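You operate a simulated robot arm through the tools that you are given. There is no shell and no other tool.

The job below is to be done with a simulated robot arm. You get a single attempt, and the scene is never put back.

## Task
The red or green lead is dead: test the red one, then plug the good one into the blue socket.
Fine: both red ends go into the tester, then press TEST. The good lead's silver plug goes into the stage box; the red lead's black plug stays in the tester.

It is judged by the outcome, as a careful person would: the job done as asked, and still so three seconds after it is handed in. It fails if anything else is knocked over, pushed out of place, dropped, spilled or broken.

## Robot
A 7-joint arm with a two-finger parallel gripper, fixed in place. Base frame: the origin is at the foot of the arm, x ahead of it, y to its left, z up; the work surface is at about z = 0.75. Units: m, rad, N and s.
Its first joint turns from -2.601 to 2.601 rad. Payload 3.43 kg.
The TCP is the grasp point between the finger pads, 0.03 m short of the fingertips. In the tool frame z runs along the fingers and y along their closing line. Largest opening 0.094 m; finger width 0.028, thickness 0.01; the body of the gripper, 0.05 by 0.096 m, starts 0.055 m behind the TCP.
Orientation is told as [roll, pitch, yaw] about the base's x, y, z axes, in that order, counted from this pose: with the fingers straight down and closing along the base's y, the tool's x points along the base's -x, its y along +y and its z along -z.

## Interface
- The arm moves only by the tool step_arm. Its argument "plan" is a list of rows, each a list of 7 numbers: the opening, from 0 (shut) to 1 (fully open), then the shift along the tool's x, y, z in m, then the turn, a rotation vector about the tool's x, y, z in rad. In form: [[claw, tx, ty, tz, rx, ry, rz], ...]. A call has 1 to 20 rows; each row is the pose to reach, as a shift and turn from the pose commanded when the call began, along the tool's axes at that moment. Each row takes 0.2 s and may step no farther than 0.05 m and 0.15 rad from the row before; otherwise, or with a gripper value out of range, the whole call is refused. Where a pose cannot be reached the arm comes as near as it can. A force on the tool above 40 N (or 10 N above the force at the start of the call, whichever is more), or a blocked arm, ends the call early, and 0.2 s more pass. The fingers move at their own pace (about 0.045 m/s each) and stop on an object; they squeeze with about 35 N. The grip force told is the motor's: it shows also when the fingers shut on nothing. Time passes only in rows, and 0.2 s behind the last, so rows that repeat a pose let the fingers close. It gives the time, the measured TCP pose, the force on the tool (base axes), the opening and the grip force at its end, in the units of the frame above (readings bear some noise), with the torque about the TCP (base axes, N m) and any sound that the robot's microphone picked up.
- Cameras (640 x 400 px; columns grow to the right, rows downward): "scene" is fixed at [0.401, 0.5036, 1.3752]; the picture's right is [-0.83, -0.56, 0.00], its down [-0.29, 0.42, -0.86] and it looks along [0.48, -0.71, -0.51] (base axes); focal length 336 px, centre (320, 200). "wrist" rides on the gripper at [0.076, 0.014, -0.102] in the tool frame; the picture's right is [-0.18, 0.98, 0.00], its down [-0.75, -0.14, -0.64] and it looks along [-0.63, -0.12, 0.77] (tool axes); focal length 243 px, centre (320, 200). There is no depth. A picture from a camera that has moved, and an enlarged one, comes with that camera's place and axes in the base frame and with its lens. The place of the scene camera against the robot may be out by one fixed shift of up to 0.018 m in any direction.
- snapshot(camera): a new picture of that camera. The clock stands still meanwhile.
- zoom(camera, box): a new picture of the part [left, top, right, bottom] of that camera's present view, enlarged. The clock stands still meanwhile.
- sign_off(): hands the job in; it is judged then, once.

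Places have to be worked out from the pictures, the camera data and where the tool is seen. Open the gripper and draw the arm clear of the work before you hand the job in, unless the task says otherwise.

The tools are called after "Call:" by a JSON object that holds its "op" and its "data". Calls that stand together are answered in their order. step_arm: Moves the arm, as the interface text tells. Its arguments: {"type":"object","properties":{"plan":{"type":"array","items":{"type":"array","items":{"type":"number"}}}},"required":["plan"]} The other tools are called the same way: snapshot (camera) takes a picture; zoom (camera, box) takes an enlarged picture of a part of a camera's view; sign_off () hands the job in.

At the start:

```text
t: 0.0
ee_pos: [0.9463, -0.2841, 1.1226]
ee_rot: [0.0, 0.0, 0.001]
contact_force: [-0.7, -1.3, 0.4]
torque: [0.01, 0.01, -0.01]
width: 0.0938
finger_force: 0.0
```

scene: 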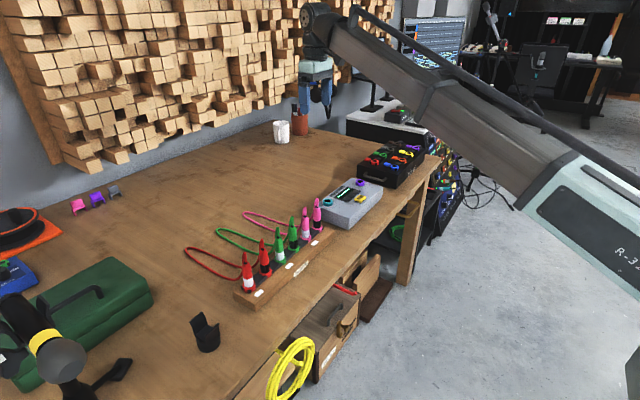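
wrist: 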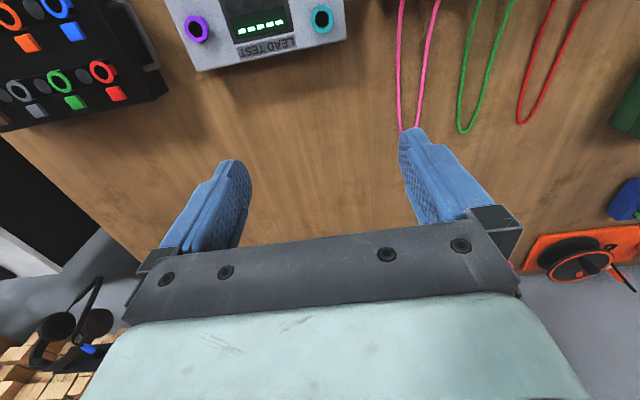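

I start by looking closely at the bench: the leads in the rack, the tester and the stage box.

Call:
{"op": "zoom", "data": {"camera": "scene", "box": [170, 180, 350, 310]}}

Call:
{"op": "zoom", "data": {"camera": "scene", "box": [300, 120, 460, 240]}}

Call:
{"op": "snapshot", "data": {"camera": "wrist"}}

```text
3.08 times, centred on (260, 245) of scene
camera zoom: at [0.401, 0.5036, 1.3752], right [-0.83, -0.56, 0.0], down [-0.29, 0.42, -0.86], along [0.48, -0.71, -0.51], focal length 1034 px, centre (505, 62)
```

zoom: 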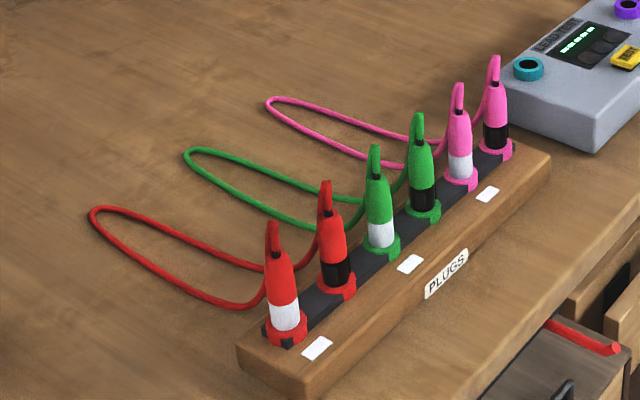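

```text
3.33 times, centred on (380, 180) of scene
camera zoom: at [0.401, 0.5036, 1.3752], right [-0.83, -0.56, 0.0], down [-0.29, 0.42, -0.86], along [0.48, -0.71, -0.51], focal length 1120 px, centre (120, 267)
```

zoom: 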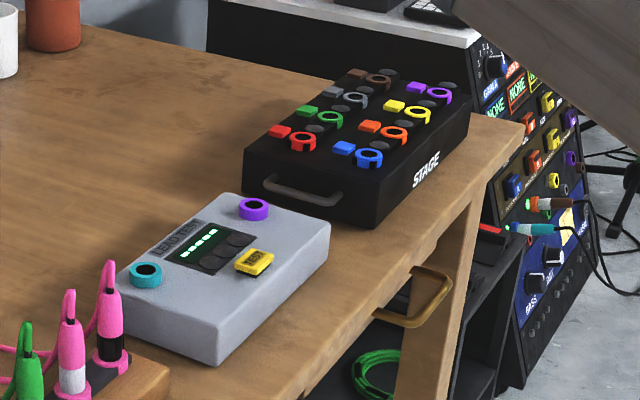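

```text
taken
camera wrist: at [0.8692, -0.2704, 1.2259], right [0.18, 0.98, 0.0], down [0.75, -0.14, 0.64], along [0.63, -0.12, -0.77], focal length 243 px, centre (320, 200)
```

wrist: 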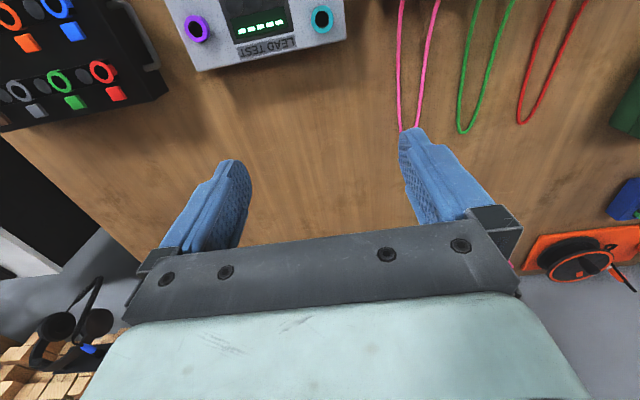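

The rack holds six upright plugs in a row along y at x≈0.88 (red silver at y≈0.11, red black ≈0.05, and so on), with the tester near (0.89, -0.36) and the stage box near (0.83, -0.6). I move the hand back and to the left, high up, to see them with the wrist camera.

Call:
{"op": "step_arm", "data": {"plan": [[1, 0.032, 0.03, 0, 0, 0, 0], [1, 0.064, 0.06, 0, 0, 0, 0], [1, 0.096, 0.09, 0, 0, 0, 0], [1, 0.128, 0.12, 0, 0, 0, 0], [1, 0.16, 0.15, 0, 0, 0, 0], [1, 0.192, 0.18, 0, 0, 0, 0], [1, 0.224, 0.21, 0, 0, 0, 0], [1, 0.256, 0.24, 0, 0, 0, 0], [1, 0.288, 0.27, 0, 0, 0, 0], [1, 0.31, 0.3, 0, 0, 0, 0]]}}

Call:
{"op": "snapshot", "data": {"camera": "wrist"}}

Call:
{"op": "snapshot", "data": {"camera": "scene"}}

```text
t: 1.5
ee_pos: [0.7539, -0.0985, 1.123]
ee_rot: [-0.005, -0.008, 0.004]
contact_force: [5.3, 3.7, -7.4]
torque: [-0.62, 0.1, -0.4]
width: 0.0937
finger_force: 0.0
stopped in row 7: the force on the tool passed its limit at 52 N (the readings are from after the stop); the commanded pose is now the measured one
```

```text
taken
camera wrist: at [0.6761, -0.0855, 1.2258], right [0.18, 0.98, 0.0], down [0.75, -0.14, 0.65], along [0.64, -0.12, -0.76], focal length 243 px, centre (320, 200)
```

wrist: 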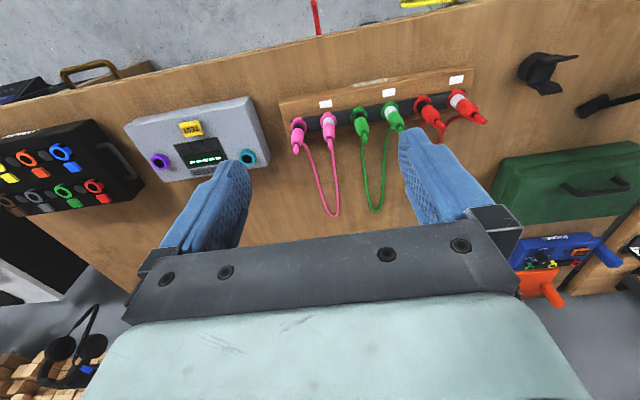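

```text
taken
```

scene: 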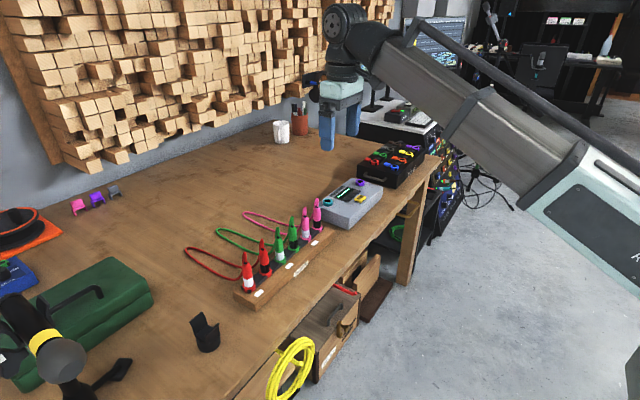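

The arm stopped on a force spike in free air, which looks like dynamics from moving fast, so I'll move slower. From here the wrist camera sees everything, and I zoom in on the rack, tester and stage box.

Call:
{"op": "zoom", "data": {"camera": "wrist", "box": [270, 60, 510, 220]}}

Call:
{"op": "zoom", "data": {"camera": "wrist", "box": [110, 80, 290, 200]}}

Call:
{"op": "zoom", "data": {"camera": "wrist", "box": [0, 110, 150, 220]}}

```text
2.50 times, centred on (390, 140) of wrist
camera zoom: at [0.6761, -0.0855, 1.2258], right [0.18, 0.98, 0.0], down [0.75, -0.14, 0.65], along [0.64, -0.12, -0.76], focal length 606 px, centre (145, 350)
```

zoom: 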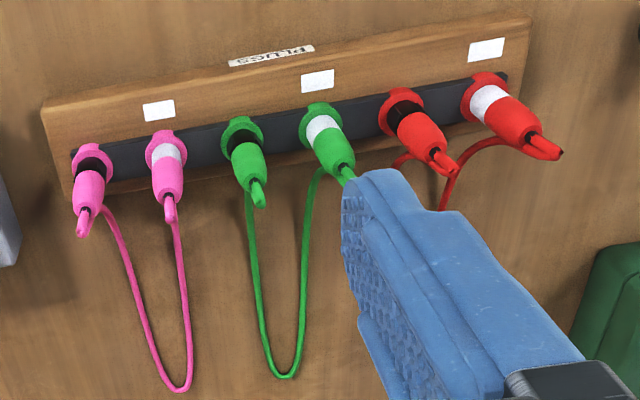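

```text
3.33 times, centred on (200, 140) of wrist
camera zoom: at [0.6761, -0.0855, 1.2258], right [0.18, 0.98, 0.0], down [0.75, -0.14, 0.65], along [0.64, -0.12, -0.76], focal length 809 px, centre (720, 400)
```

zoom: 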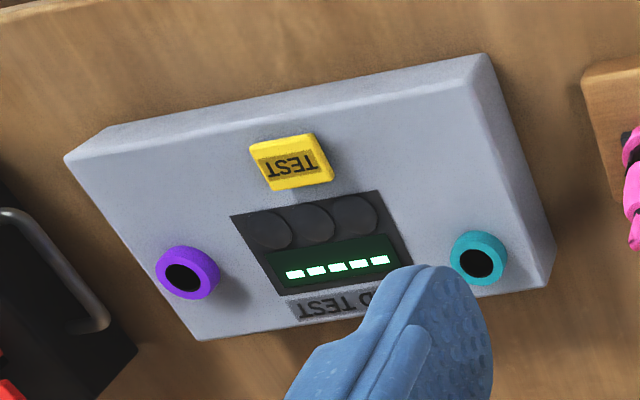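

```text
3.64 times, centred on (75, 165) of wrist
camera zoom: at [0.6761, -0.0855, 1.2258], right [0.18, 0.98, 0.0], down [0.75, -0.14, 0.65], along [0.64, -0.12, -0.76], focal length 882 px, centre (1211, 327)
```

zoom: 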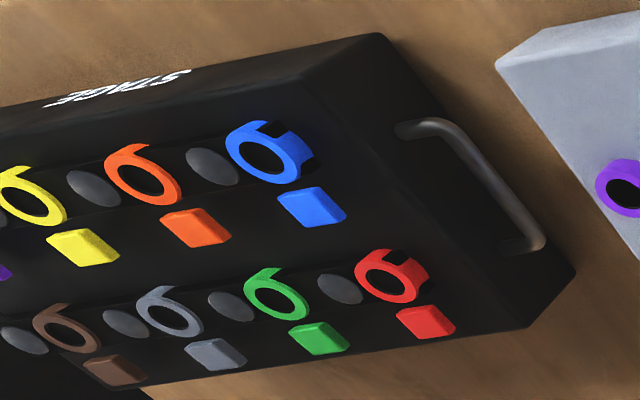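

I make out the tester rings at about (0.894, -0.272, 0.806) for teal and (0.872, -0.447, 0.806) for purple, TEST near (0.82, -0.35), and the blue stage socket near (0.81, -0.60, 0.83). I move slowly toward the stage box to see its sockets, whose rings seem to have cut-outs.

Call:
{"op": "step_arm", "data": {"plan": [[1, 0.005, -0.02, 0.003, 0, 0, 0], [1, 0.01, -0.04, 0.006, 0, 0, 0], [1, 0.015, -0.06, 0.009, 0, 0, 0], [1, 0.02, -0.08, 0.012, 0, 0, 0], [1, 0.025, -0.1, 0.015, 0, 0, 0], [1, 0.03, -0.12, 0.018, 0, 0, 0], [1, 0.035, -0.14, 0.021, 0, 0, 0], [1, 0.04, -0.16, 0.024, 0, 0, 0], [1, 0.045, -0.18, 0.027, 0, 0, 0], [1, 0.05, -0.2, 0.03, 0, 0, 0], [1, 0.055, -0.22, 0.033, 0, 0, 0], [1, 0.06, -0.24, 0.036, 0, 0, 0], [1, 0.065, -0.26, 0.039, 0, 0, 0], [1, 0.07, -0.28, 0.042, 0, 0, 0], [1, 0.075, -0.3, 0.045, 0, 0, 0], [1, 0.08, -0.32, 0.048, 0, 0, 0], [1, 0.085, -0.34, 0.051, 0, 0, 0], [1, 0.09, -0.36, 0.054, 0, 0, 0], [1, 0.095, -0.38, 0.057, 0, 0, 0], [1, 0.1, -0.4, 0.06, 0, 0, 0]]}}

Call:
{"op": "snapshot", "data": {"camera": "wrist"}}

```text
t: 5.7
ee_pos: [0.6545, -0.5, 1.0639]
ee_rot: [-0.003, -0.008, 0.006]
contact_force: [-0.3, 0.2, 0.0]
torque: [-0.01, -0.01, 0.02]
width: 0.0937
finger_force: 0.0
```

```text
taken
camera wrist: at [0.5777, -0.4864, 1.1675], right [0.18, 0.98, 0.0], down [0.75, -0.14, 0.65], along [0.64, -0.12, -0.76], focal length 243 px, centre (320, 200)
```

wrist: 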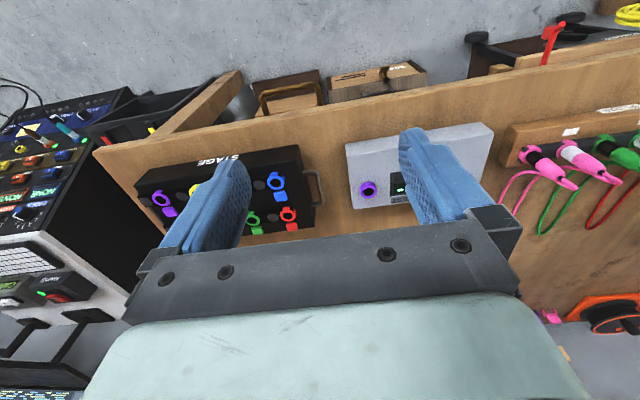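

The slow move went cleanly. I zoom in on the stage box.

Call:
{"op": "zoom", "data": {"camera": "wrist", "box": [230, 140, 330, 240]}}

Call:
{"op": "zoom", "data": {"camera": "wrist", "box": [330, 120, 500, 230]}}

Call:
{"op": "zoom", "data": {"camera": "scene", "box": [350, 135, 430, 190]}}

```text
4.00 times, centred on (280, 190) of wrist
camera zoom: at [0.5777, -0.4864, 1.1675], right [0.18, 0.98, 0.0], down [0.75, -0.14, 0.65], along [0.64, -0.12, -0.76], focal length 970 px, centre (480, 240)
```

zoom: 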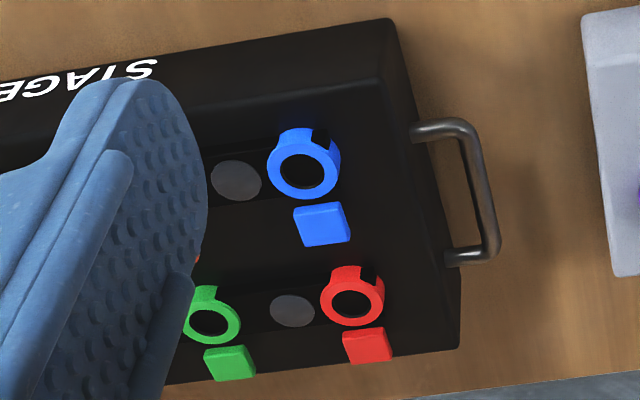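

```text
3.64 times, centred on (415, 175) of wrist
camera zoom: at [0.5777, -0.4864, 1.1675], right [0.18, 0.98, 0.0], down [0.75, -0.14, 0.65], along [0.64, -0.12, -0.76], focal length 882 px, centre (-26, 291)
```

zoom: 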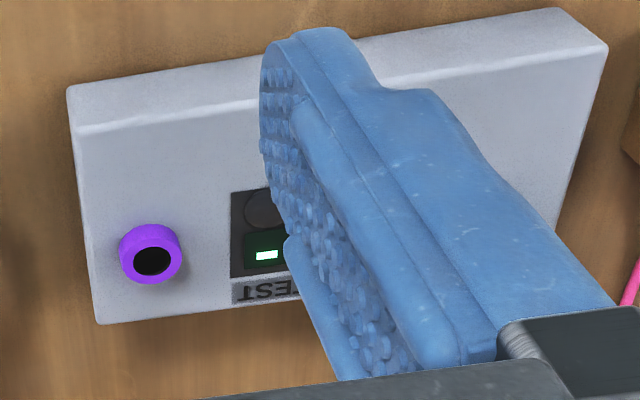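

```text
7.27 times, centred on (390, 162) of scene
camera zoom: at [0.401, 0.5036, 1.3752], right [-0.83, -0.56, 0.0], down [-0.29, 0.42, -0.86], along [0.48, -0.71, -0.51], focal length 2443 px, centre (-189, 473)
```

zoom: 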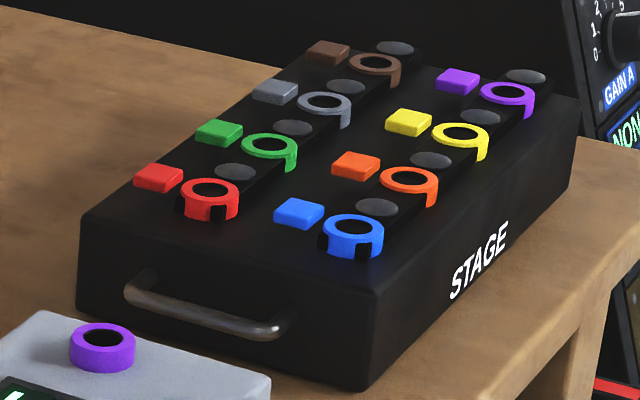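

The rings are plain round sockets; the black bars are just the row rails. Blue triangulates to about (0.816, -0.611, 0.818), which is near the reach limit, so I test that reach now with an empty hand, staying well above the box.

Call:
{"op": "step_arm", "data": {"plan": [[0.5, -0.014, -0.009, 0.005, 0, 0, 0], [0.5, -0.028, -0.018, 0.01, 0, 0, 0], [0.5, -0.042, -0.027, 0.015, 0, 0, 0], [0.5, -0.056, -0.036, 0.02, 0, 0, 0], [0.5, -0.07, -0.045, 0.025, 0, 0, 0], [0.5, -0.084, -0.054, 0.03, 0, 0, 0], [0.5, -0.098, -0.063, 0.035, 0, 0, 0], [0.5, -0.112, -0.074, 0.04, 0, 0, 0], [0.5, -0.126, -0.084, 0.045, 0, 0, 0], [0.5, -0.14, -0.094, 0.05, 0, 0, 0], [0.5, -0.154, -0.104, 0.055, 0, 0, 0], [0.5, -0.162, -0.111, 0.06, 0, 0, 0], [0.5, -0.162, -0.111, 0.08, 0, 0, 0], [0.5, -0.162, -0.111, 0.1, 0, 0, 0], [0.5, -0.162, -0.111, 0.12, 0, 0, 0], [0.5, -0.162, -0.111, 0.13, 0, 0, 0], [0.5, -0.162, -0.111, 0.13, 0, 0, 0]]}}

Call:
{"op": "snapshot", "data": {"camera": "wrist"}}

Call:
{"op": "zoom", "data": {"camera": "scene", "box": [320, 80, 480, 200]}}

```text
t: 9.3
ee_pos: [0.8189, -0.6124, 0.9341]
ee_rot: [-0.003, -0.007, 0.003]
contact_force: [-0.6, 0.2, -0.2]
torque: [-0.01, 0.0, 0.01]
width: 0.0468
finger_force: 0.0
```

```text
taken
camera wrist: at [0.7413, -0.5978, 1.0371], right [0.18, 0.98, 0.0], down [0.75, -0.14, 0.65], along [0.64, -0.12, -0.76], focal length 243 px, centre (320, 200)
```

wrist: 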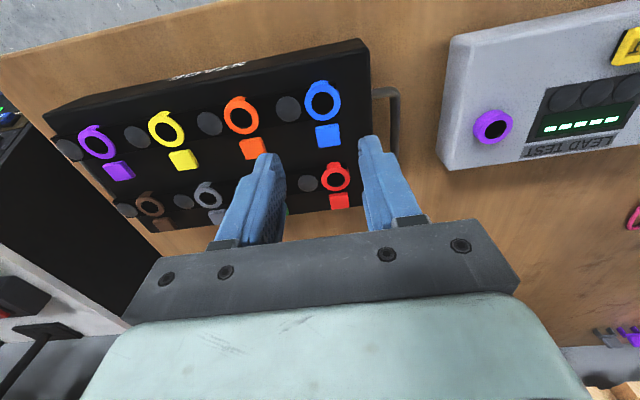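

```text
3.33 times, centred on (400, 140) of scene
camera zoom: at [0.401, 0.5036, 1.3752], right [-0.83, -0.56, 0.0], down [-0.29, 0.42, -0.86], along [0.48, -0.71, -0.51], focal length 1120 px, centre (53, 400)
```

zoom: 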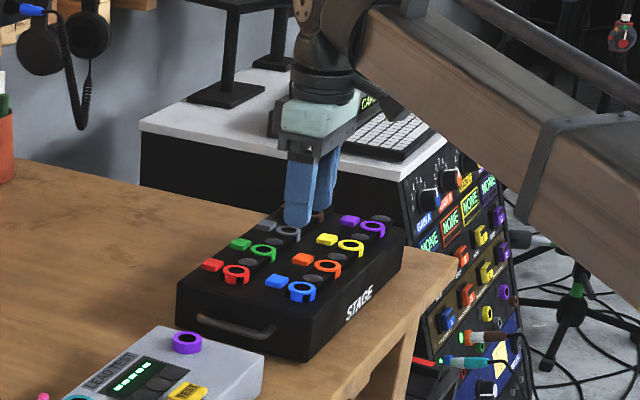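

The arm reaches the blue socket pointing straight down, and my refined estimate is about (0.810, -0.607, 0.826). I rise and travel back to the rack for a close look at the red plugs.

Call:
{"op": "step_arm", "data": {"plan": [[0.5, 0, 0, -0.03, 0, 0, 0], [0.5, 0.005, 0, -0.06, 0, 0, 0], [0.5, 0.01, 0.01, -0.09, 0, 0, 0], [0.5, 0.015, 0.03, -0.12, 0, 0, 0], [0.5, 0.02, 0.06, -0.14, 0, 0, 0], [0.5, 0.025, 0.09, -0.14, 0, 0, 0], [0.5, 0.03, 0.12, -0.14, 0, 0, 0], [0.5, 0.035, 0.15, -0.14, 0, 0, 0], [0.5, 0.04, 0.18, -0.14, 0, 0, 0], [0.5, 0.045, 0.21, -0.14, 0, 0, 0], [0.5, 0.05, 0.24, -0.14, 0, 0, 0], [0.5, 0.055, 0.27, -0.14, 0, 0, 0], [0.5, 0.06, 0.3, -0.14, 0, 0, 0], [0.5, 0.065, 0.33, -0.14, 0, 0, 0], [0.5, 0.07, 0.36, -0.14, 0, 0, 0], [0.5, 0.07, 0.39, -0.14, 0, 0, 0], [0.5, 0.07, 0.42, -0.14, 0, 0, 0], [0.5, 0.07, 0.45, -0.14, 0, 0, 0], [0.5, 0.07, 0.48, -0.14, 0, 0, 0], [0.5, 0.07, 0.5, -0.14, 0, 0, 0]]}}

Call:
{"op": "step_arm", "data": {"plan": [[0.5, 0.005, 0.03, 0, 0, 0, 0], [0.5, 0.01, 0.06, 0, 0, 0, 0], [0.5, 0.015, 0.09, 0, 0, 0, 0], [0.5, 0.02, 0.12, 0.01, 0, 0, 0], [0.5, 0.025, 0.15, 0.02, 0, 0, 0], [0.5, 0.03, 0.17, 0.03, 0, 0, 0], [0.5, 0.03, 0.18, 0.05, 0, 0, 0], [0.5, 0.03, 0.18, 0.06, 0, 0, 0]]}}

Call:
{"op": "snapshot", "data": {"camera": "wrist"}}

```text
t: 13.5
ee_pos: [0.7454, -0.1091, 1.0734]
ee_rot: [-0.003, -0.009, 0.003]
contact_force: [0.3, 0.2, -0.6]
torque: [-0.01, -0.03, 0.03]
width: 0.047
finger_force: 0.1
```

```text
t: 15.3
ee_pos: [0.7152, 0.0694, 1.0106]
ee_rot: [-0.004, -0.009, 0.006]
contact_force: [-0.3, 0.6, -1.1]
torque: [0.06, -0.02, 0.0]
width: 0.0471
finger_force: 0.0
```

```text
taken
camera wrist: at [0.638, 0.0833, 1.1144], right [0.18, 0.98, 0.0], down [0.75, -0.14, 0.65], along [0.64, -0.12, -0.76], focal length 243 px, centre (320, 200)
```

wrist: 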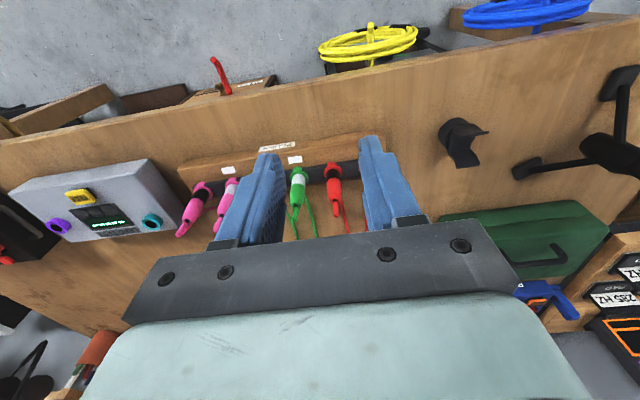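

The red black plug shows between the fingers while red silver is hidden by the right finger. I zoom for accurate positions.

Call:
{"op": "zoom", "data": {"camera": "wrist", "box": [270, 140, 390, 240]}}

Call:
{"op": "zoom", "data": {"camera": "scene", "box": [220, 190, 340, 310]}}

```text
4.00 times, centred on (330, 190) of wrist
camera zoom: at [0.638, 0.0833, 1.1144], right [0.18, 0.98, 0.0], down [0.75, -0.14, 0.65], along [0.64, -0.12, -0.76], focal length 970 px, centre (280, 240)
```

zoom: 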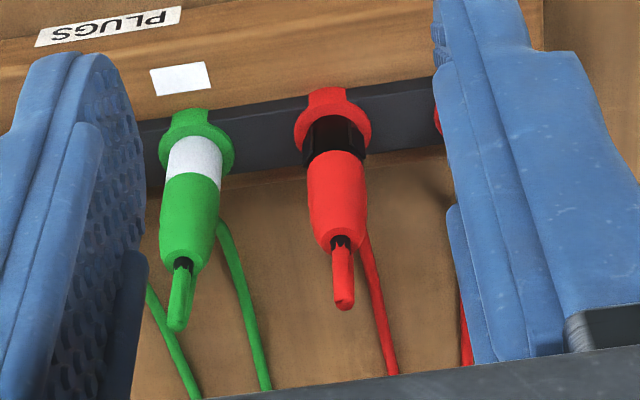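

```text
3.33 times, centred on (280, 250) of scene
camera zoom: at [0.401, 0.5036, 1.3752], right [-0.83, -0.56, 0.0], down [-0.29, 0.42, -0.86], along [0.48, -0.71, -0.51], focal length 1120 px, centre (453, 33)
```

zoom: 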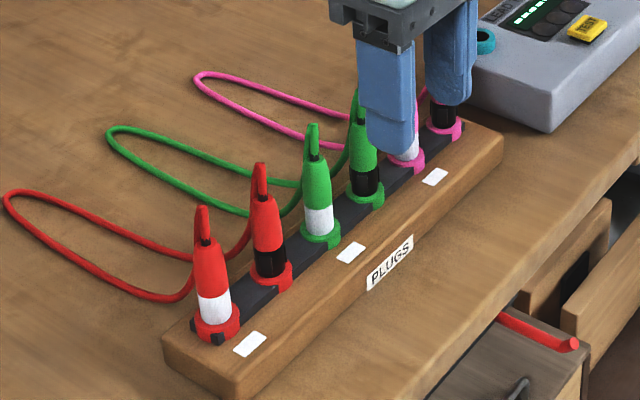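

Red black triangulates to (0.856, 0.0645), with its collar at z≈0.788, boot top ≈0.857 and cable bend ≈0.883; the boot is about 0.022 wide. I move over it with the fingers at about 0.047, still above the plugs.

Call:
{"op": "step_arm", "data": {"plan": [[0.5, -0.018, 0, 0.008, 0, 0, 0], [0.5, -0.036, 0, 0.016, 0, 0, 0], [0.5, -0.054, -0.002, 0.024, 0, 0, 0], [0.5, -0.072, -0.004, 0.032, 0, 0, 0], [0.5, -0.09, -0.005, 0.04, 0, 0, 0], [0.5, -0.108, -0.005, 0.048, 0, 0, 0], [0.5, -0.126, -0.005, 0.056, 0, 0, 0], [0.5, -0.141, -0.005, 0.064, 0, 0, 0], [0.5, -0.141, -0.005, 0.064, 0, 0, 0]]}}

Call:
{"op": "snapshot", "data": {"camera": "wrist"}}

Call:
{"op": "zoom", "data": {"camera": "scene", "box": [200, 150, 360, 310]}}

```text
t: 17.3
ee_pos: [0.8551, 0.0634, 0.9484]
ee_rot: [-0.004, -0.008, 0.007]
contact_force: [0.4, -0.3, -0.8]
torque: [0.0, -0.01, -0.05]
width: 0.0469
finger_force: 0.1
```

```text
taken
camera wrist: at [0.778, 0.0782, 1.0515], right [0.18, 0.98, 0.0], down [0.75, -0.14, 0.65], along [0.64, -0.12, -0.76], focal length 243 px, centre (320, 200)
```

wrist: 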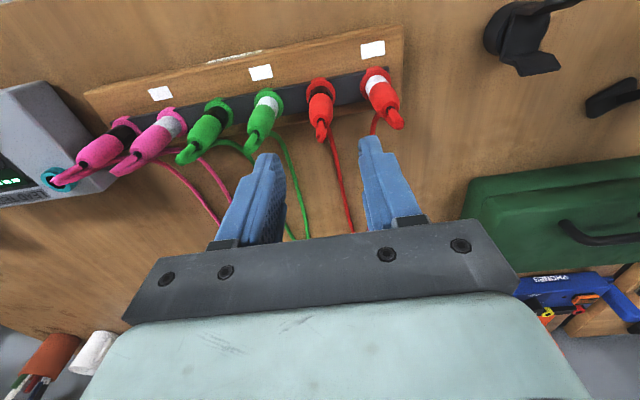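

```text
2.50 times, centred on (280, 230) of scene
camera zoom: at [0.401, 0.5036, 1.3752], right [-0.83, -0.56, 0.0], down [-0.29, 0.42, -0.86], along [0.48, -0.71, -0.51], focal length 840 px, centre (420, 125)
```

zoom: 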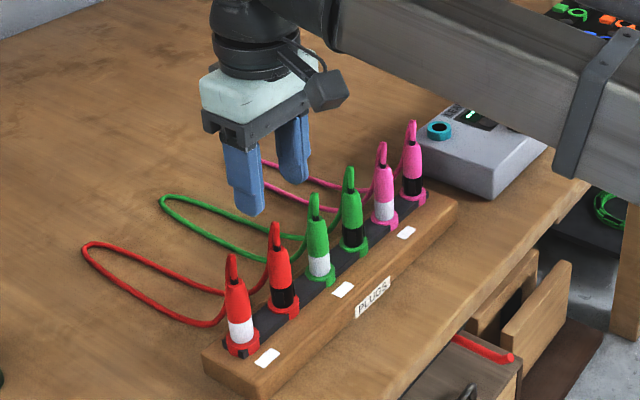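

The plug sits exactly on the finger axis (column ≈320), so I descend straight down to z≈0.835 with the fingers still open and check before closing.

Call:
{"op": "step_arm", "data": {"plan": [[0.5, 0, 0, 0.015, 0, 0, 0], [0.5, 0, 0, 0.03, 0, 0, 0], [0.5, 0, 0, 0.045, 0, 0, 0], [0.5, 0, 0, 0.06, 0, 0, 0], [0.5, 0, 0, 0.075, 0, 0, 0], [0.5, 0, 0, 0.085, 0, 0, 0], [0.5, 0, 0, 0.095, 0, 0, 0], [0.5, 0, 0, 0.105, 0, 0, 0], [0.5, 0, 0, 0.112, 0, 0, 0], [0.5, 0, 0, 0.112, 0, 0, 0]]}}

Call:
{"op": "snapshot", "data": {"camera": "wrist"}}

Call:
{"op": "zoom", "data": {"camera": "scene", "box": [200, 190, 320, 310]}}

```text
t: 19.5
ee_pos: [0.8577, 0.0649, 0.8363]
ee_rot: [-0.004, -0.006, 0.004]
contact_force: [-0.2, 0.8, 0.2]
torque: [0.01, -0.01, 0.0]
width: 0.0469
finger_force: 0.0
```

```text
taken
camera wrist: at [0.7798, 0.0782, 0.9396], right [0.18, 0.98, 0.0], down [0.75, -0.14, 0.65], along [0.64, -0.12, -0.76], focal length 243 px, centre (320, 200)
```

wrist: 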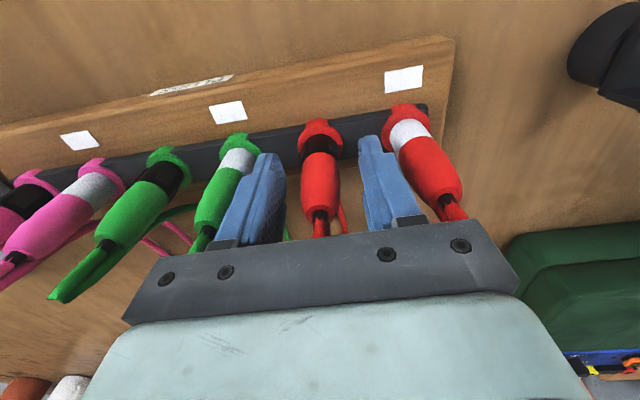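

```text
3.33 times, centred on (260, 250) of scene
camera zoom: at [0.401, 0.5036, 1.3752], right [-0.83, -0.56, 0.0], down [-0.29, 0.42, -0.86], along [0.48, -0.71, -0.51], focal length 1120 px, centre (520, 33)
```

zoom: 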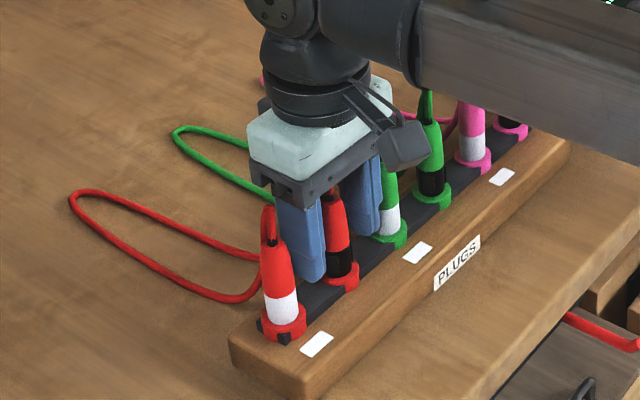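

The red black boot stands centred between the open fingers and nothing is touched, so I close the gripper on it.

Call:
{"op": "step_arm", "data": {"plan": [[0.3, 0, 0, 0, 0, 0, 0], [0.1, 0, 0, 0, 0, 0, 0], [0, 0, 0, 0, 0, 0, 0], [0, 0, 0, 0, 0, 0, 0], [0, 0, 0, 0, 0, 0, 0]]}}

Call:
{"op": "snapshot", "data": {"camera": "wrist"}}

```text
t: 20.7
ee_pos: [0.8564, 0.0637, 0.8369]
ee_rot: [-0.003, -0.006, 0.004]
contact_force: [0.5, 0.7, 0.4]
torque: [0.02, 0.01, -0.02]
width: 0.0204
finger_force: 35.5
```

```text
taken
camera wrist: at [0.7798, 0.0782, 0.9398], right [0.18, 0.98, 0.0], down [0.75, -0.14, 0.65], along [0.64, -0.12, -0.76], focal length 243 px, centre (320, 200)
```

wrist: 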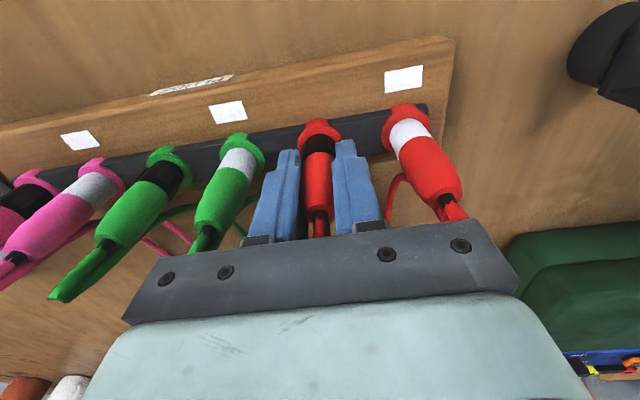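

The grip is firm at a width of 0.0204. I lift straight up slowly, watching the force.

Call:
{"op": "step_arm", "data": {"plan": [[0, 0, 0, -0.004, 0, 0, 0], [0, 0, 0, -0.008, 0, 0, 0], [0, 0, 0, -0.014, 0, 0, 0], [0, 0, 0, -0.022, 0, 0, 0], [0, 0, 0, -0.032, 0, 0, 0], [0, 0, 0, -0.044, 0, 0, 0], [0, 0, 0, -0.056, 0, 0, 0], [0, 0, 0, -0.07, 0, 0, 0], [0, 0, 0, -0.085, 0, 0, 0], [0, 0, 0, -0.1, 0, 0, 0]]}}

Call:
{"op": "snapshot", "data": {"camera": "wrist"}}

Call:
{"op": "zoom", "data": {"camera": "scene", "box": [180, 150, 340, 310]}}

```text
t: 22.9
ee_pos: [0.8568, 0.0631, 0.937]
ee_rot: [-0.003, -0.006, 0.006]
contact_force: [-0.2, 0.1, 0.4]
torque: [-0.04, -0.01, -0.03]
width: 0.0202
finger_force: 35.4
```

```text
taken
camera wrist: at [0.7792, 0.0782, 1.0399], right [0.18, 0.98, 0.0], down [0.75, -0.14, 0.65], along [0.64, -0.12, -0.76], focal length 243 px, centre (320, 200)
```

wrist: 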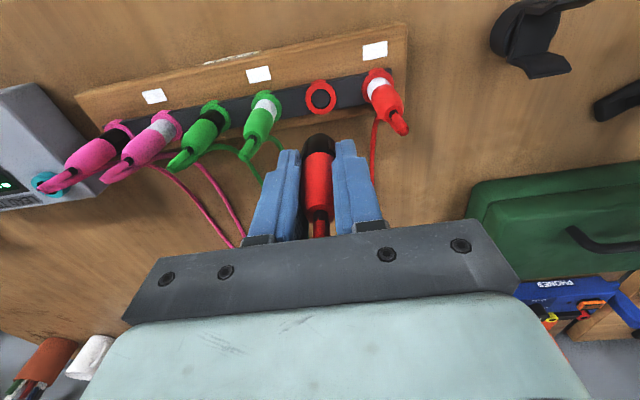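

```text
2.50 times, centred on (260, 230) of scene
camera zoom: at [0.401, 0.5036, 1.3752], right [-0.83, -0.56, 0.0], down [-0.29, 0.42, -0.86], along [0.48, -0.71, -0.51], focal length 840 px, centre (470, 125)
```

zoom: 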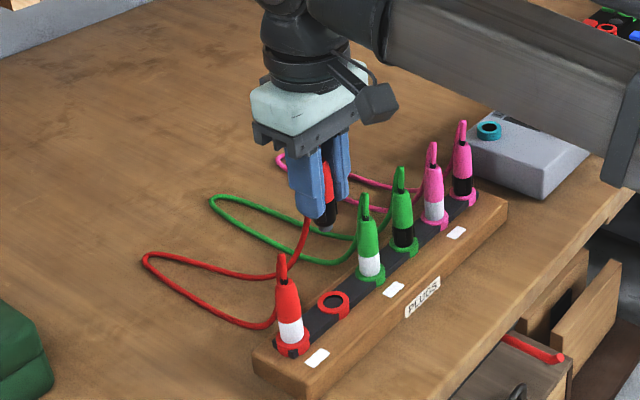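

The plug is out with no neighbours disturbed, and its rack ring is a round hole. I zoom in on the held plug to judge how far the barrel sticks out below the fingers.

Call:
{"op": "zoom", "data": {"camera": "wrist", "box": [270, 70, 370, 250]}}

Call:
{"op": "zoom", "data": {"camera": "scene", "box": [275, 190, 335, 250]}}

```text
2.22 times, centred on (320, 160) of wrist
camera zoom: at [0.7792, 0.0782, 1.0399], right [0.18, 0.98, 0.0], down [0.75, -0.14, 0.65], along [0.64, -0.12, -0.76], focal length 539 px, centre (320, 289)
```

zoom: 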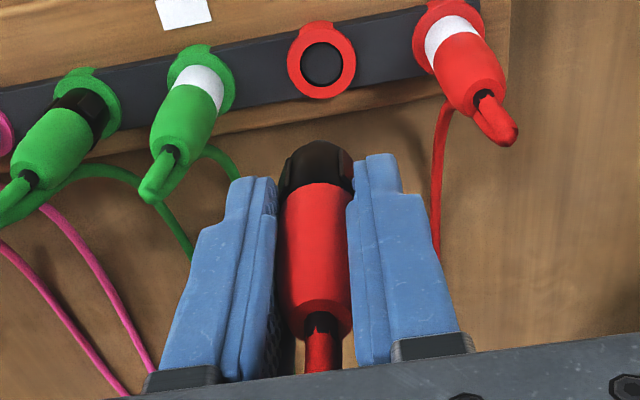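

```text
6.67 times, centred on (305, 220) of scene
camera zoom: at [0.401, 0.5036, 1.3752], right [-0.83, -0.56, 0.0], down [-0.29, 0.42, -0.86], along [0.48, -0.71, -0.51], focal length 2239 px, centre (420, 67)
```

zoom: 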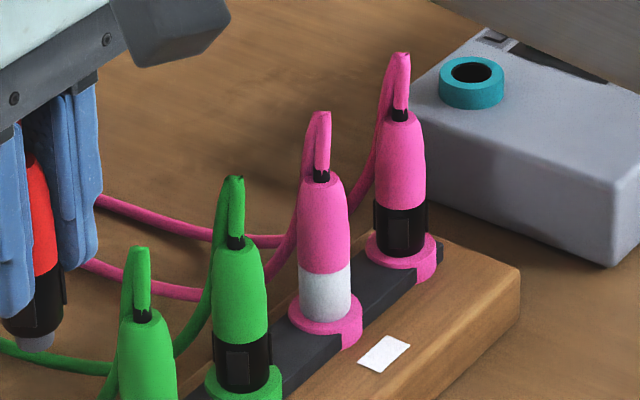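

The plug has a wide black shell with a narrower metal nose below, and it seats with the TCP about 0.050 above a ring's top (rack ring top z≈0.786). I raise it higher and carry it slowly to above the teal socket.

Call:
{"op": "step_arm", "data": {"plan": [[0, 0, 0, -0.02, 0, 0, 0], [0, 0, 0, -0.045, 0, 0, 0], [0, -0.002, -0.005, -0.07, 0, 0, 0], [0, -0.004, -0.02, -0.085, 0, 0, 0], [0, -0.006, -0.04, -0.09, 0, 0, 0], [0, -0.008, -0.06, -0.09, 0, 0, 0], [0, -0.01, -0.08, -0.09, 0, 0, 0], [0, -0.012, -0.1, -0.09, 0, 0, 0], [0, -0.014, -0.12, -0.09, 0, 0, 0], [0, -0.016, -0.14, -0.09, 0, 0, 0], [0, -0.018, -0.16, -0.09, 0, 0, 0], [0, -0.02, -0.18, -0.09, 0, 0, 0], [0, -0.022, -0.2, -0.09, 0, 0, 0], [0, -0.024, -0.22, -0.09, 0, 0, 0], [0, -0.026, -0.24, -0.09, 0, 0, 0], [0, -0.028, -0.26, -0.09, 0, 0, 0], [0, -0.03, -0.28, -0.09, 0, 0, 0], [0, -0.033, -0.3, -0.09, 0, 0, 0], [0, -0.035, -0.32, -0.085, 0, 0, 0], [0, -0.037, -0.335, -0.075, 0, 0, 0]]}}

Call:
{"op": "snapshot", "data": {"camera": "wrist"}}

Call:
{"op": "snapshot", "data": {"camera": "scene"}}

```text
t: 27.1
ee_pos: [0.8945, -0.2718, 1.0139]
ee_rot: [-0.003, -0.007, 0.005]
contact_force: [0.6, -0.4, -1.1]
torque: [0.01, -0.02, 0.0]
width: 0.0204
finger_force: 35.2
```

```text
taken
camera wrist: at [0.8171, -0.2565, 1.1154], right [0.18, 0.98, 0.0], down [0.75, -0.14, 0.65], along [0.64, -0.12, -0.76], focal length 243 px, centre (320, 200)
```

wrist: 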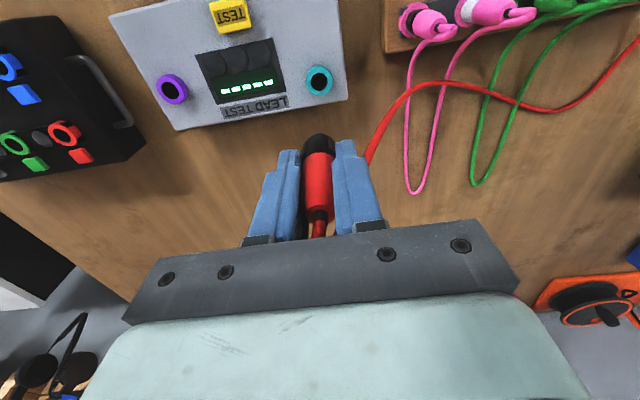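

```text
taken
```

scene: 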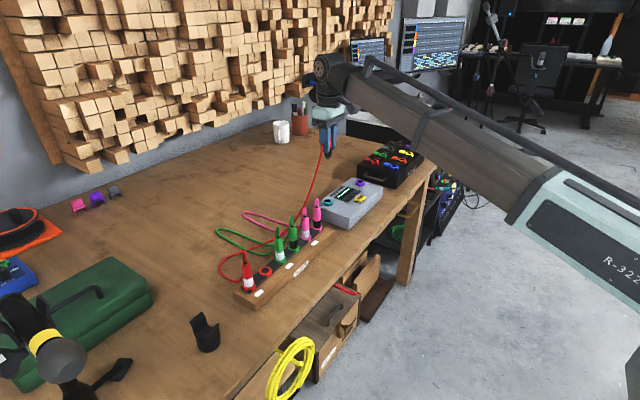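

The teal ring appears at (319, 80), exactly where a socket directly below the TCP should. I descend to about 0.045 above the ring and check again.

Call:
{"op": "step_arm", "data": {"plan": [[0, 0, 0, 0.015, 0, 0, 0], [0, 0, 0, 0.03, 0, 0, 0], [0, 0, 0, 0.045, 0, 0, 0], [0, 0, 0, 0.06, 0, 0, 0], [0, 0, 0, 0.075, 0, 0, 0], [0, 0, 0, 0.09, 0, 0, 0], [0, 0, 0, 0.1, 0, 0, 0], [0, 0, 0, 0.1, 0, 0, 0]]}}

Call:
{"op": "zoom", "data": {"camera": "wrist", "box": [260, 70, 380, 250]}}

Call:
{"op": "zoom", "data": {"camera": "scene", "box": [290, 130, 390, 230]}}

```text
t: 28.9
ee_pos: [0.8961, -0.2717, 0.9138]
ee_rot: [-0.004, -0.007, 0.006]
contact_force: [0.2, -1.1, -0.3]
torque: [0.02, 0.0, 0.01]
width: 0.0203
finger_force: 35.1
```

```text
2.22 times, centred on (320, 160) of wrist
camera zoom: at [0.8191, -0.2572, 1.0165], right [0.18, 0.98, 0.0], down [0.75, -0.14, 0.65], along [0.64, -0.12, -0.76], focal length 539 px, centre (320, 289)
```

zoom: 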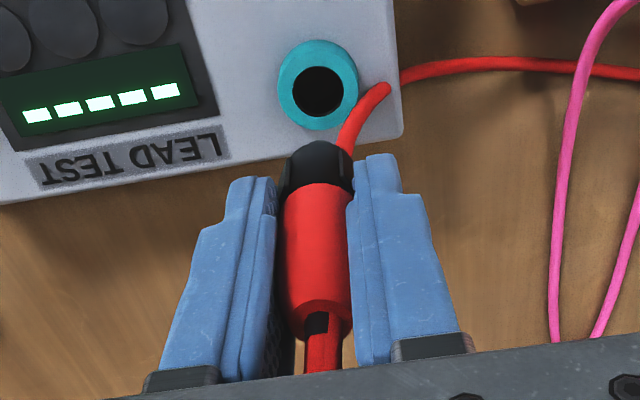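

```text
4.00 times, centred on (340, 180) of scene
camera zoom: at [0.401, 0.5036, 1.3752], right [-0.83, -0.56, 0.0], down [-0.29, 0.42, -0.86], along [0.48, -0.71, -0.51], focal length 1344 px, centre (240, 280)
```

zoom: 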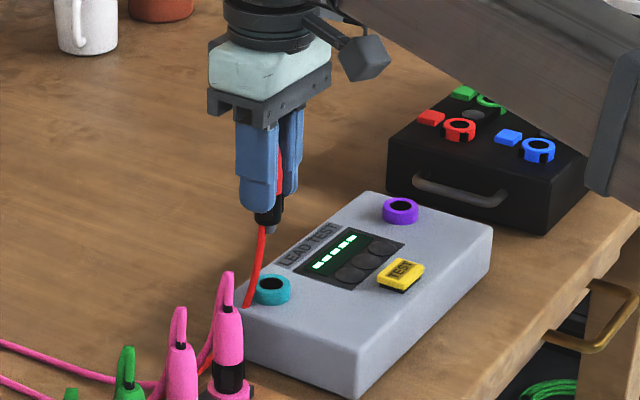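

Ring and plug are aligned within about 1 mm. I descend slowly toward the expected seating height of z≈0.856 and watch the force.

Call:
{"op": "step_arm", "data": {"plan": [[0, 0, 0, 0.008, 0, 0, 0], [0, 0, 0, 0.016, 0, 0, 0], [0, 0, 0, 0.024, 0, 0, 0], [0, 0, 0, 0.03, 0, 0, 0], [0, 0, 0, 0.036, 0, 0, 0], [0, 0, 0, 0.041, 0, 0, 0], [0, 0, 0, 0.045, 0, 0, 0], [0, 0, 0, 0.045, 0, 0, 0]]}}

Call:
{"op": "zoom", "data": {"camera": "wrist", "box": [260, 70, 380, 250]}}

Call:
{"op": "zoom", "data": {"camera": "scene", "box": [320, 170, 390, 230]}}

```text
t: 30.7
ee_pos: [0.8961, -0.2713, 0.8695]
ee_rot: [-0.004, -0.007, 0.005]
contact_force: [-0.2, -0.2, -0.4]
torque: [-0.02, 0.0, 0.0]
width: 0.0203
finger_force: 35.2
```

```text
2.22 times, centred on (320, 160) of wrist
camera zoom: at [0.8185, -0.2571, 0.9716], right [0.18, 0.98, 0.0], down [0.75, -0.14, 0.65], along [0.64, -0.12, -0.76], focal length 539 px, centre (320, 289)
```

zoom: 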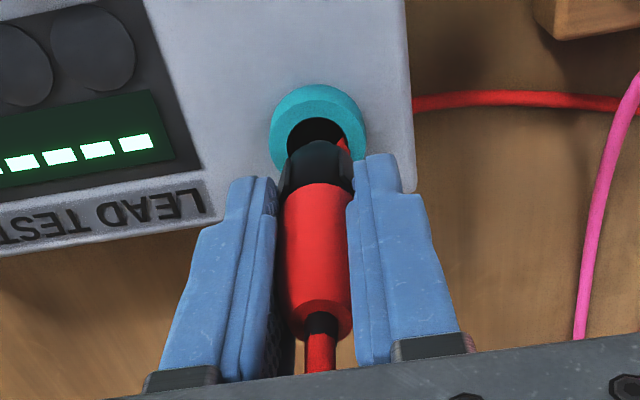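

```text
6.67 times, centred on (355, 200) of scene
camera zoom: at [0.401, 0.5036, 1.3752], right [-0.83, -0.56, 0.0], down [-0.29, 0.42, -0.86], along [0.48, -0.71, -0.51], focal length 2239 px, centre (87, 200)
```

zoom: 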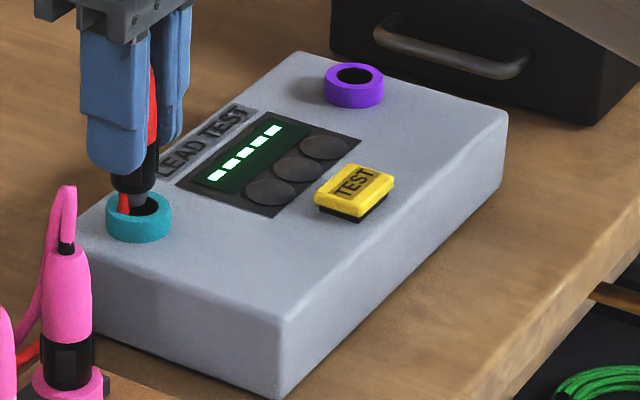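

No contact yet, but the red cable seems to hang close to the ring's rim. I zoom in tight to see whether it lies across the socket.

Call:
{"op": "zoom", "data": {"camera": "scene", "box": [342, 185, 366, 209]}}

Call:
{"op": "zoom", "data": {"camera": "wrist", "box": [295, 100, 345, 150]}}

```text
16.00 times, centred on (354, 197) of scene
camera zoom: at [0.401, 0.5036, 1.3752], right [-0.83, -0.56, 0.0], down [-0.29, 0.42, -0.86], along [0.48, -0.71, -0.51], focal length 5374 px, centre (-224, 248)
```

zoom: 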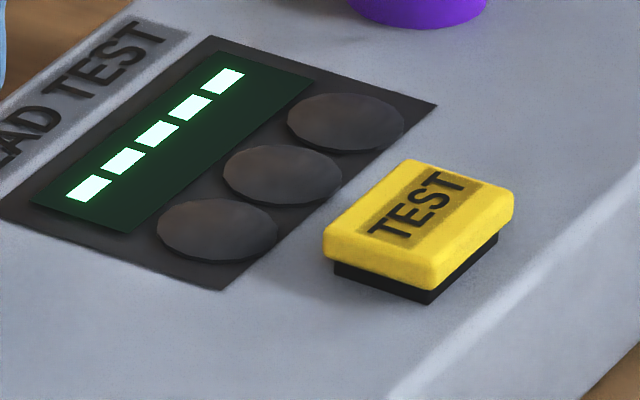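

```text
8.00 times, centred on (320, 125) of wrist
camera zoom: at [0.8185, -0.2571, 0.9716], right [0.18, 0.98, 0.0], down [0.75, -0.14, 0.65], along [0.64, -0.12, -0.76], focal length 1941 px, centre (320, 800)
```

zoom: 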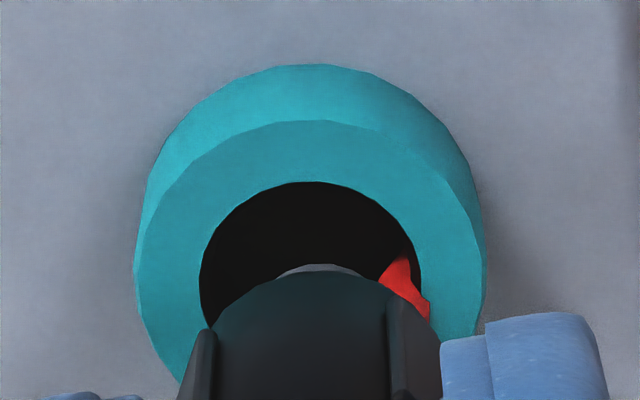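

Call:
{"op": "zoom", "data": {"camera": "scene", "box": [318, 180, 348, 210]}}

```text
13.33 times, centred on (333, 195) of scene
camera zoom: at [0.401, 0.5036, 1.3752], right [-0.83, -0.56, 0.0], down [-0.29, 0.42, -0.86], along [0.48, -0.71, -0.51], focal length 4479 px, centre (147, 267)
```

zoom: 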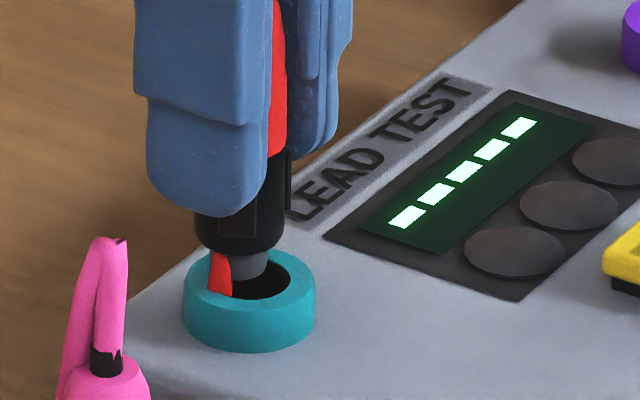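

The metal nose (about 0.012 wide) is centred over the about 0.02 hole, and the hanging cable visually passes through the tester rim, so it shouldn't resist. I continue down gently in small steps.

Call:
{"op": "step_arm", "data": {"plan": [[0, 0, 0, 0.003, 0, 0, 0], [0, 0, 0, 0.006, 0, 0, 0], [0, 0, 0, 0.009, 0, 0, 0], [0, 0, 0, 0.011, 0, 0, 0], [0, 0, 0, 0.011, 0, 0, 0]]}}

Call:
{"op": "zoom", "data": {"camera": "scene", "box": [318, 180, 348, 210]}}

Call:
{"op": "zoom", "data": {"camera": "wrist", "box": [280, 80, 360, 160]}}

```text
t: 31.9
ee_pos: [0.8962, -0.2705, 0.8572]
ee_rot: [-0.003, -0.006, 0.004]
contact_force: [-5.1, 0.0, 1.5]
torque: [0.0, 0.24, 0.06]
width: 0.0203
finger_force: 35.2
```

```text
13.33 times, centred on (333, 195) of scene
camera zoom: at [0.401, 0.5036, 1.3752], right [-0.83, -0.56, 0.0], down [-0.29, 0.42, -0.86], along [0.48, -0.71, -0.51], focal length 4479 px, centre (147, 267)
```

zoom: 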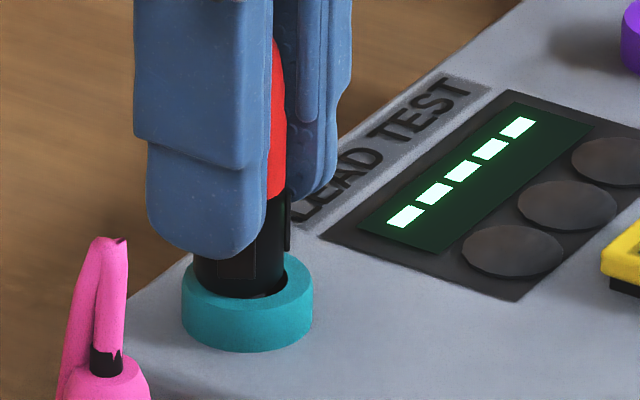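

```text
5.00 times, centred on (320, 120) of wrist
camera zoom: at [0.8182, -0.2566, 0.9605], right [0.18, 0.98, 0.0], down [0.75, -0.14, 0.65], along [0.64, -0.12, -0.76], focal length 1213 px, centre (320, 600)
```

zoom: 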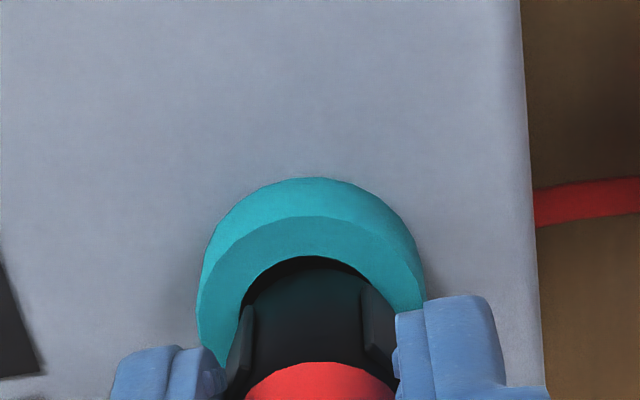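

The shell has entered the ring and is almost at the same depth as when racked, but Fx≈-5 N shows it rubbing the far (+x) rim. I shift about 1.5 mm toward -x to centre it, then press down a bit.

Call:
{"op": "step_arm", "data": {"plan": [[0, 0.001, 0, 0, 0, 0, 0], [0, 0.0015, 0, 0, 0, 0, 0], [0, 0.0015, 0, 0, 0, 0, 0]]}}

```text
t: 32.7
ee_pos: [0.8937, -0.272, 0.8575]
ee_rot: [-0.004, -0.006, 0.005]
contact_force: [0.7, -0.2, -0.4]
torque: [0.0, 0.01, 0.03]
width: 0.0203
finger_force: 34.4
```

The side force is gone, so the plug is centred. I press down in 1.5 mm steps until it bottoms.

Call:
{"op": "step_arm", "data": {"plan": [[0, 0, 0, 0.0015, 0, 0, 0], [0, 0, 0, 0.003, 0, 0, 0], [0, 0, 0, 0.0045, 0, 0, 0], [0, 0, 0, 0.0045, 0, 0, 0]]}}

Call:
{"op": "zoom", "data": {"camera": "scene", "box": [318, 180, 348, 210]}}

```text
t: 33.7
ee_pos: [0.8937, -0.2713, 0.8545]
ee_rot: [-0.003, -0.009, 0.004]
contact_force: [1.3, -2.4, 31.6]
torque: [-0.01, -0.05, 0.02]
width: 0.0207
finger_force: 35.6
```

```text
13.33 times, centred on (333, 195) of scene
camera zoom: at [0.401, 0.5036, 1.3752], right [-0.83, -0.56, 0.0], down [-0.29, 0.42, -0.86], along [0.48, -0.71, -0.51], focal length 4479 px, centre (147, 267)
```

zoom: 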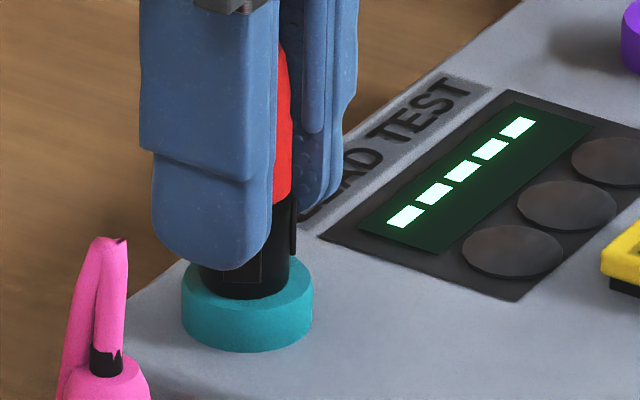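

It bottomed out with about 30 N at z≈0.8545, the same depth relative to the ring as in the rack, so it is seated. I unload the push, open the fingers and rise straight up.

Call:
{"op": "step_arm", "data": {"plan": [[0, 0, 0, -0.002, 0, 0, 0], [0.25, 0, 0, -0.002, 0, 0, 0], [0.5, 0, 0, -0.002, 0, 0, 0], [0.5, 0, 0, -0.002, 0, 0, 0], [0.5, 0, 0, -0.002, 0, 0, 0], [0.5, 0, 0, -0.012, 0, 0, 0], [0.5, 0, 0, -0.027, 0, 0, 0], [0.5, 0, 0, -0.047, 0, 0, 0], [0.5, 0, 0, -0.067, 0, 0, 0], [0.5, 0, 0, -0.092, 0, 0, 0], [0.5, 0, 0, -0.117, 0, 0, 0], [0.5, 0, 0, -0.142, 0, 0, 0]]}}

Call:
{"op": "snapshot", "data": {"camera": "wrist"}}

Call:
{"op": "zoom", "data": {"camera": "scene", "box": [180, 130, 420, 310]}}

```text
t: 36.3
ee_pos: [0.8936, -0.2703, 0.9955]
ee_rot: [-0.003, -0.007, 0.005]
contact_force: [-0.1, -0.4, -0.5]
torque: [0.01, 0.02, 0.0]
width: 0.0466
finger_force: 0.1
```

```text
taken
camera wrist: at [0.8164, -0.2555, 1.0987], right [0.18, 0.98, 0.0], down [0.75, -0.14, 0.65], along [0.64, -0.12, -0.76], focal length 243 px, centre (320, 200)
```

wrist: 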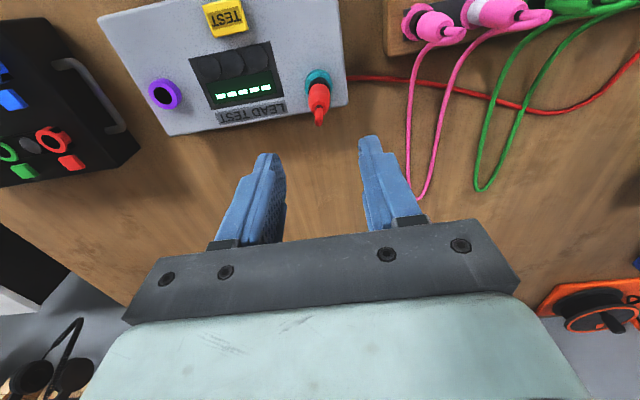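

```text
2.22 times, centred on (300, 220) of scene
camera zoom: at [0.401, 0.5036, 1.3752], right [-0.83, -0.56, 0.0], down [-0.29, 0.42, -0.86], along [0.48, -0.71, -0.51], focal length 746 px, centre (364, 156)
```

zoom: 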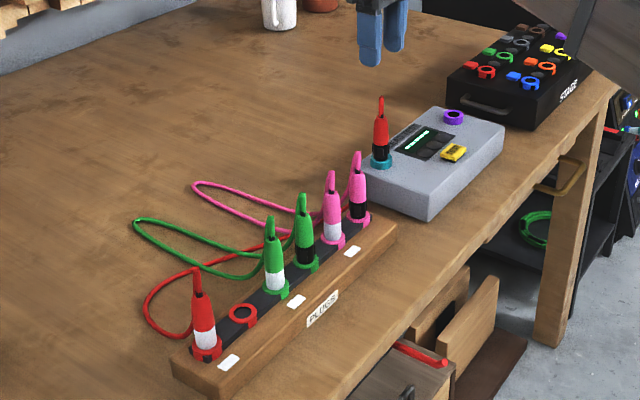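

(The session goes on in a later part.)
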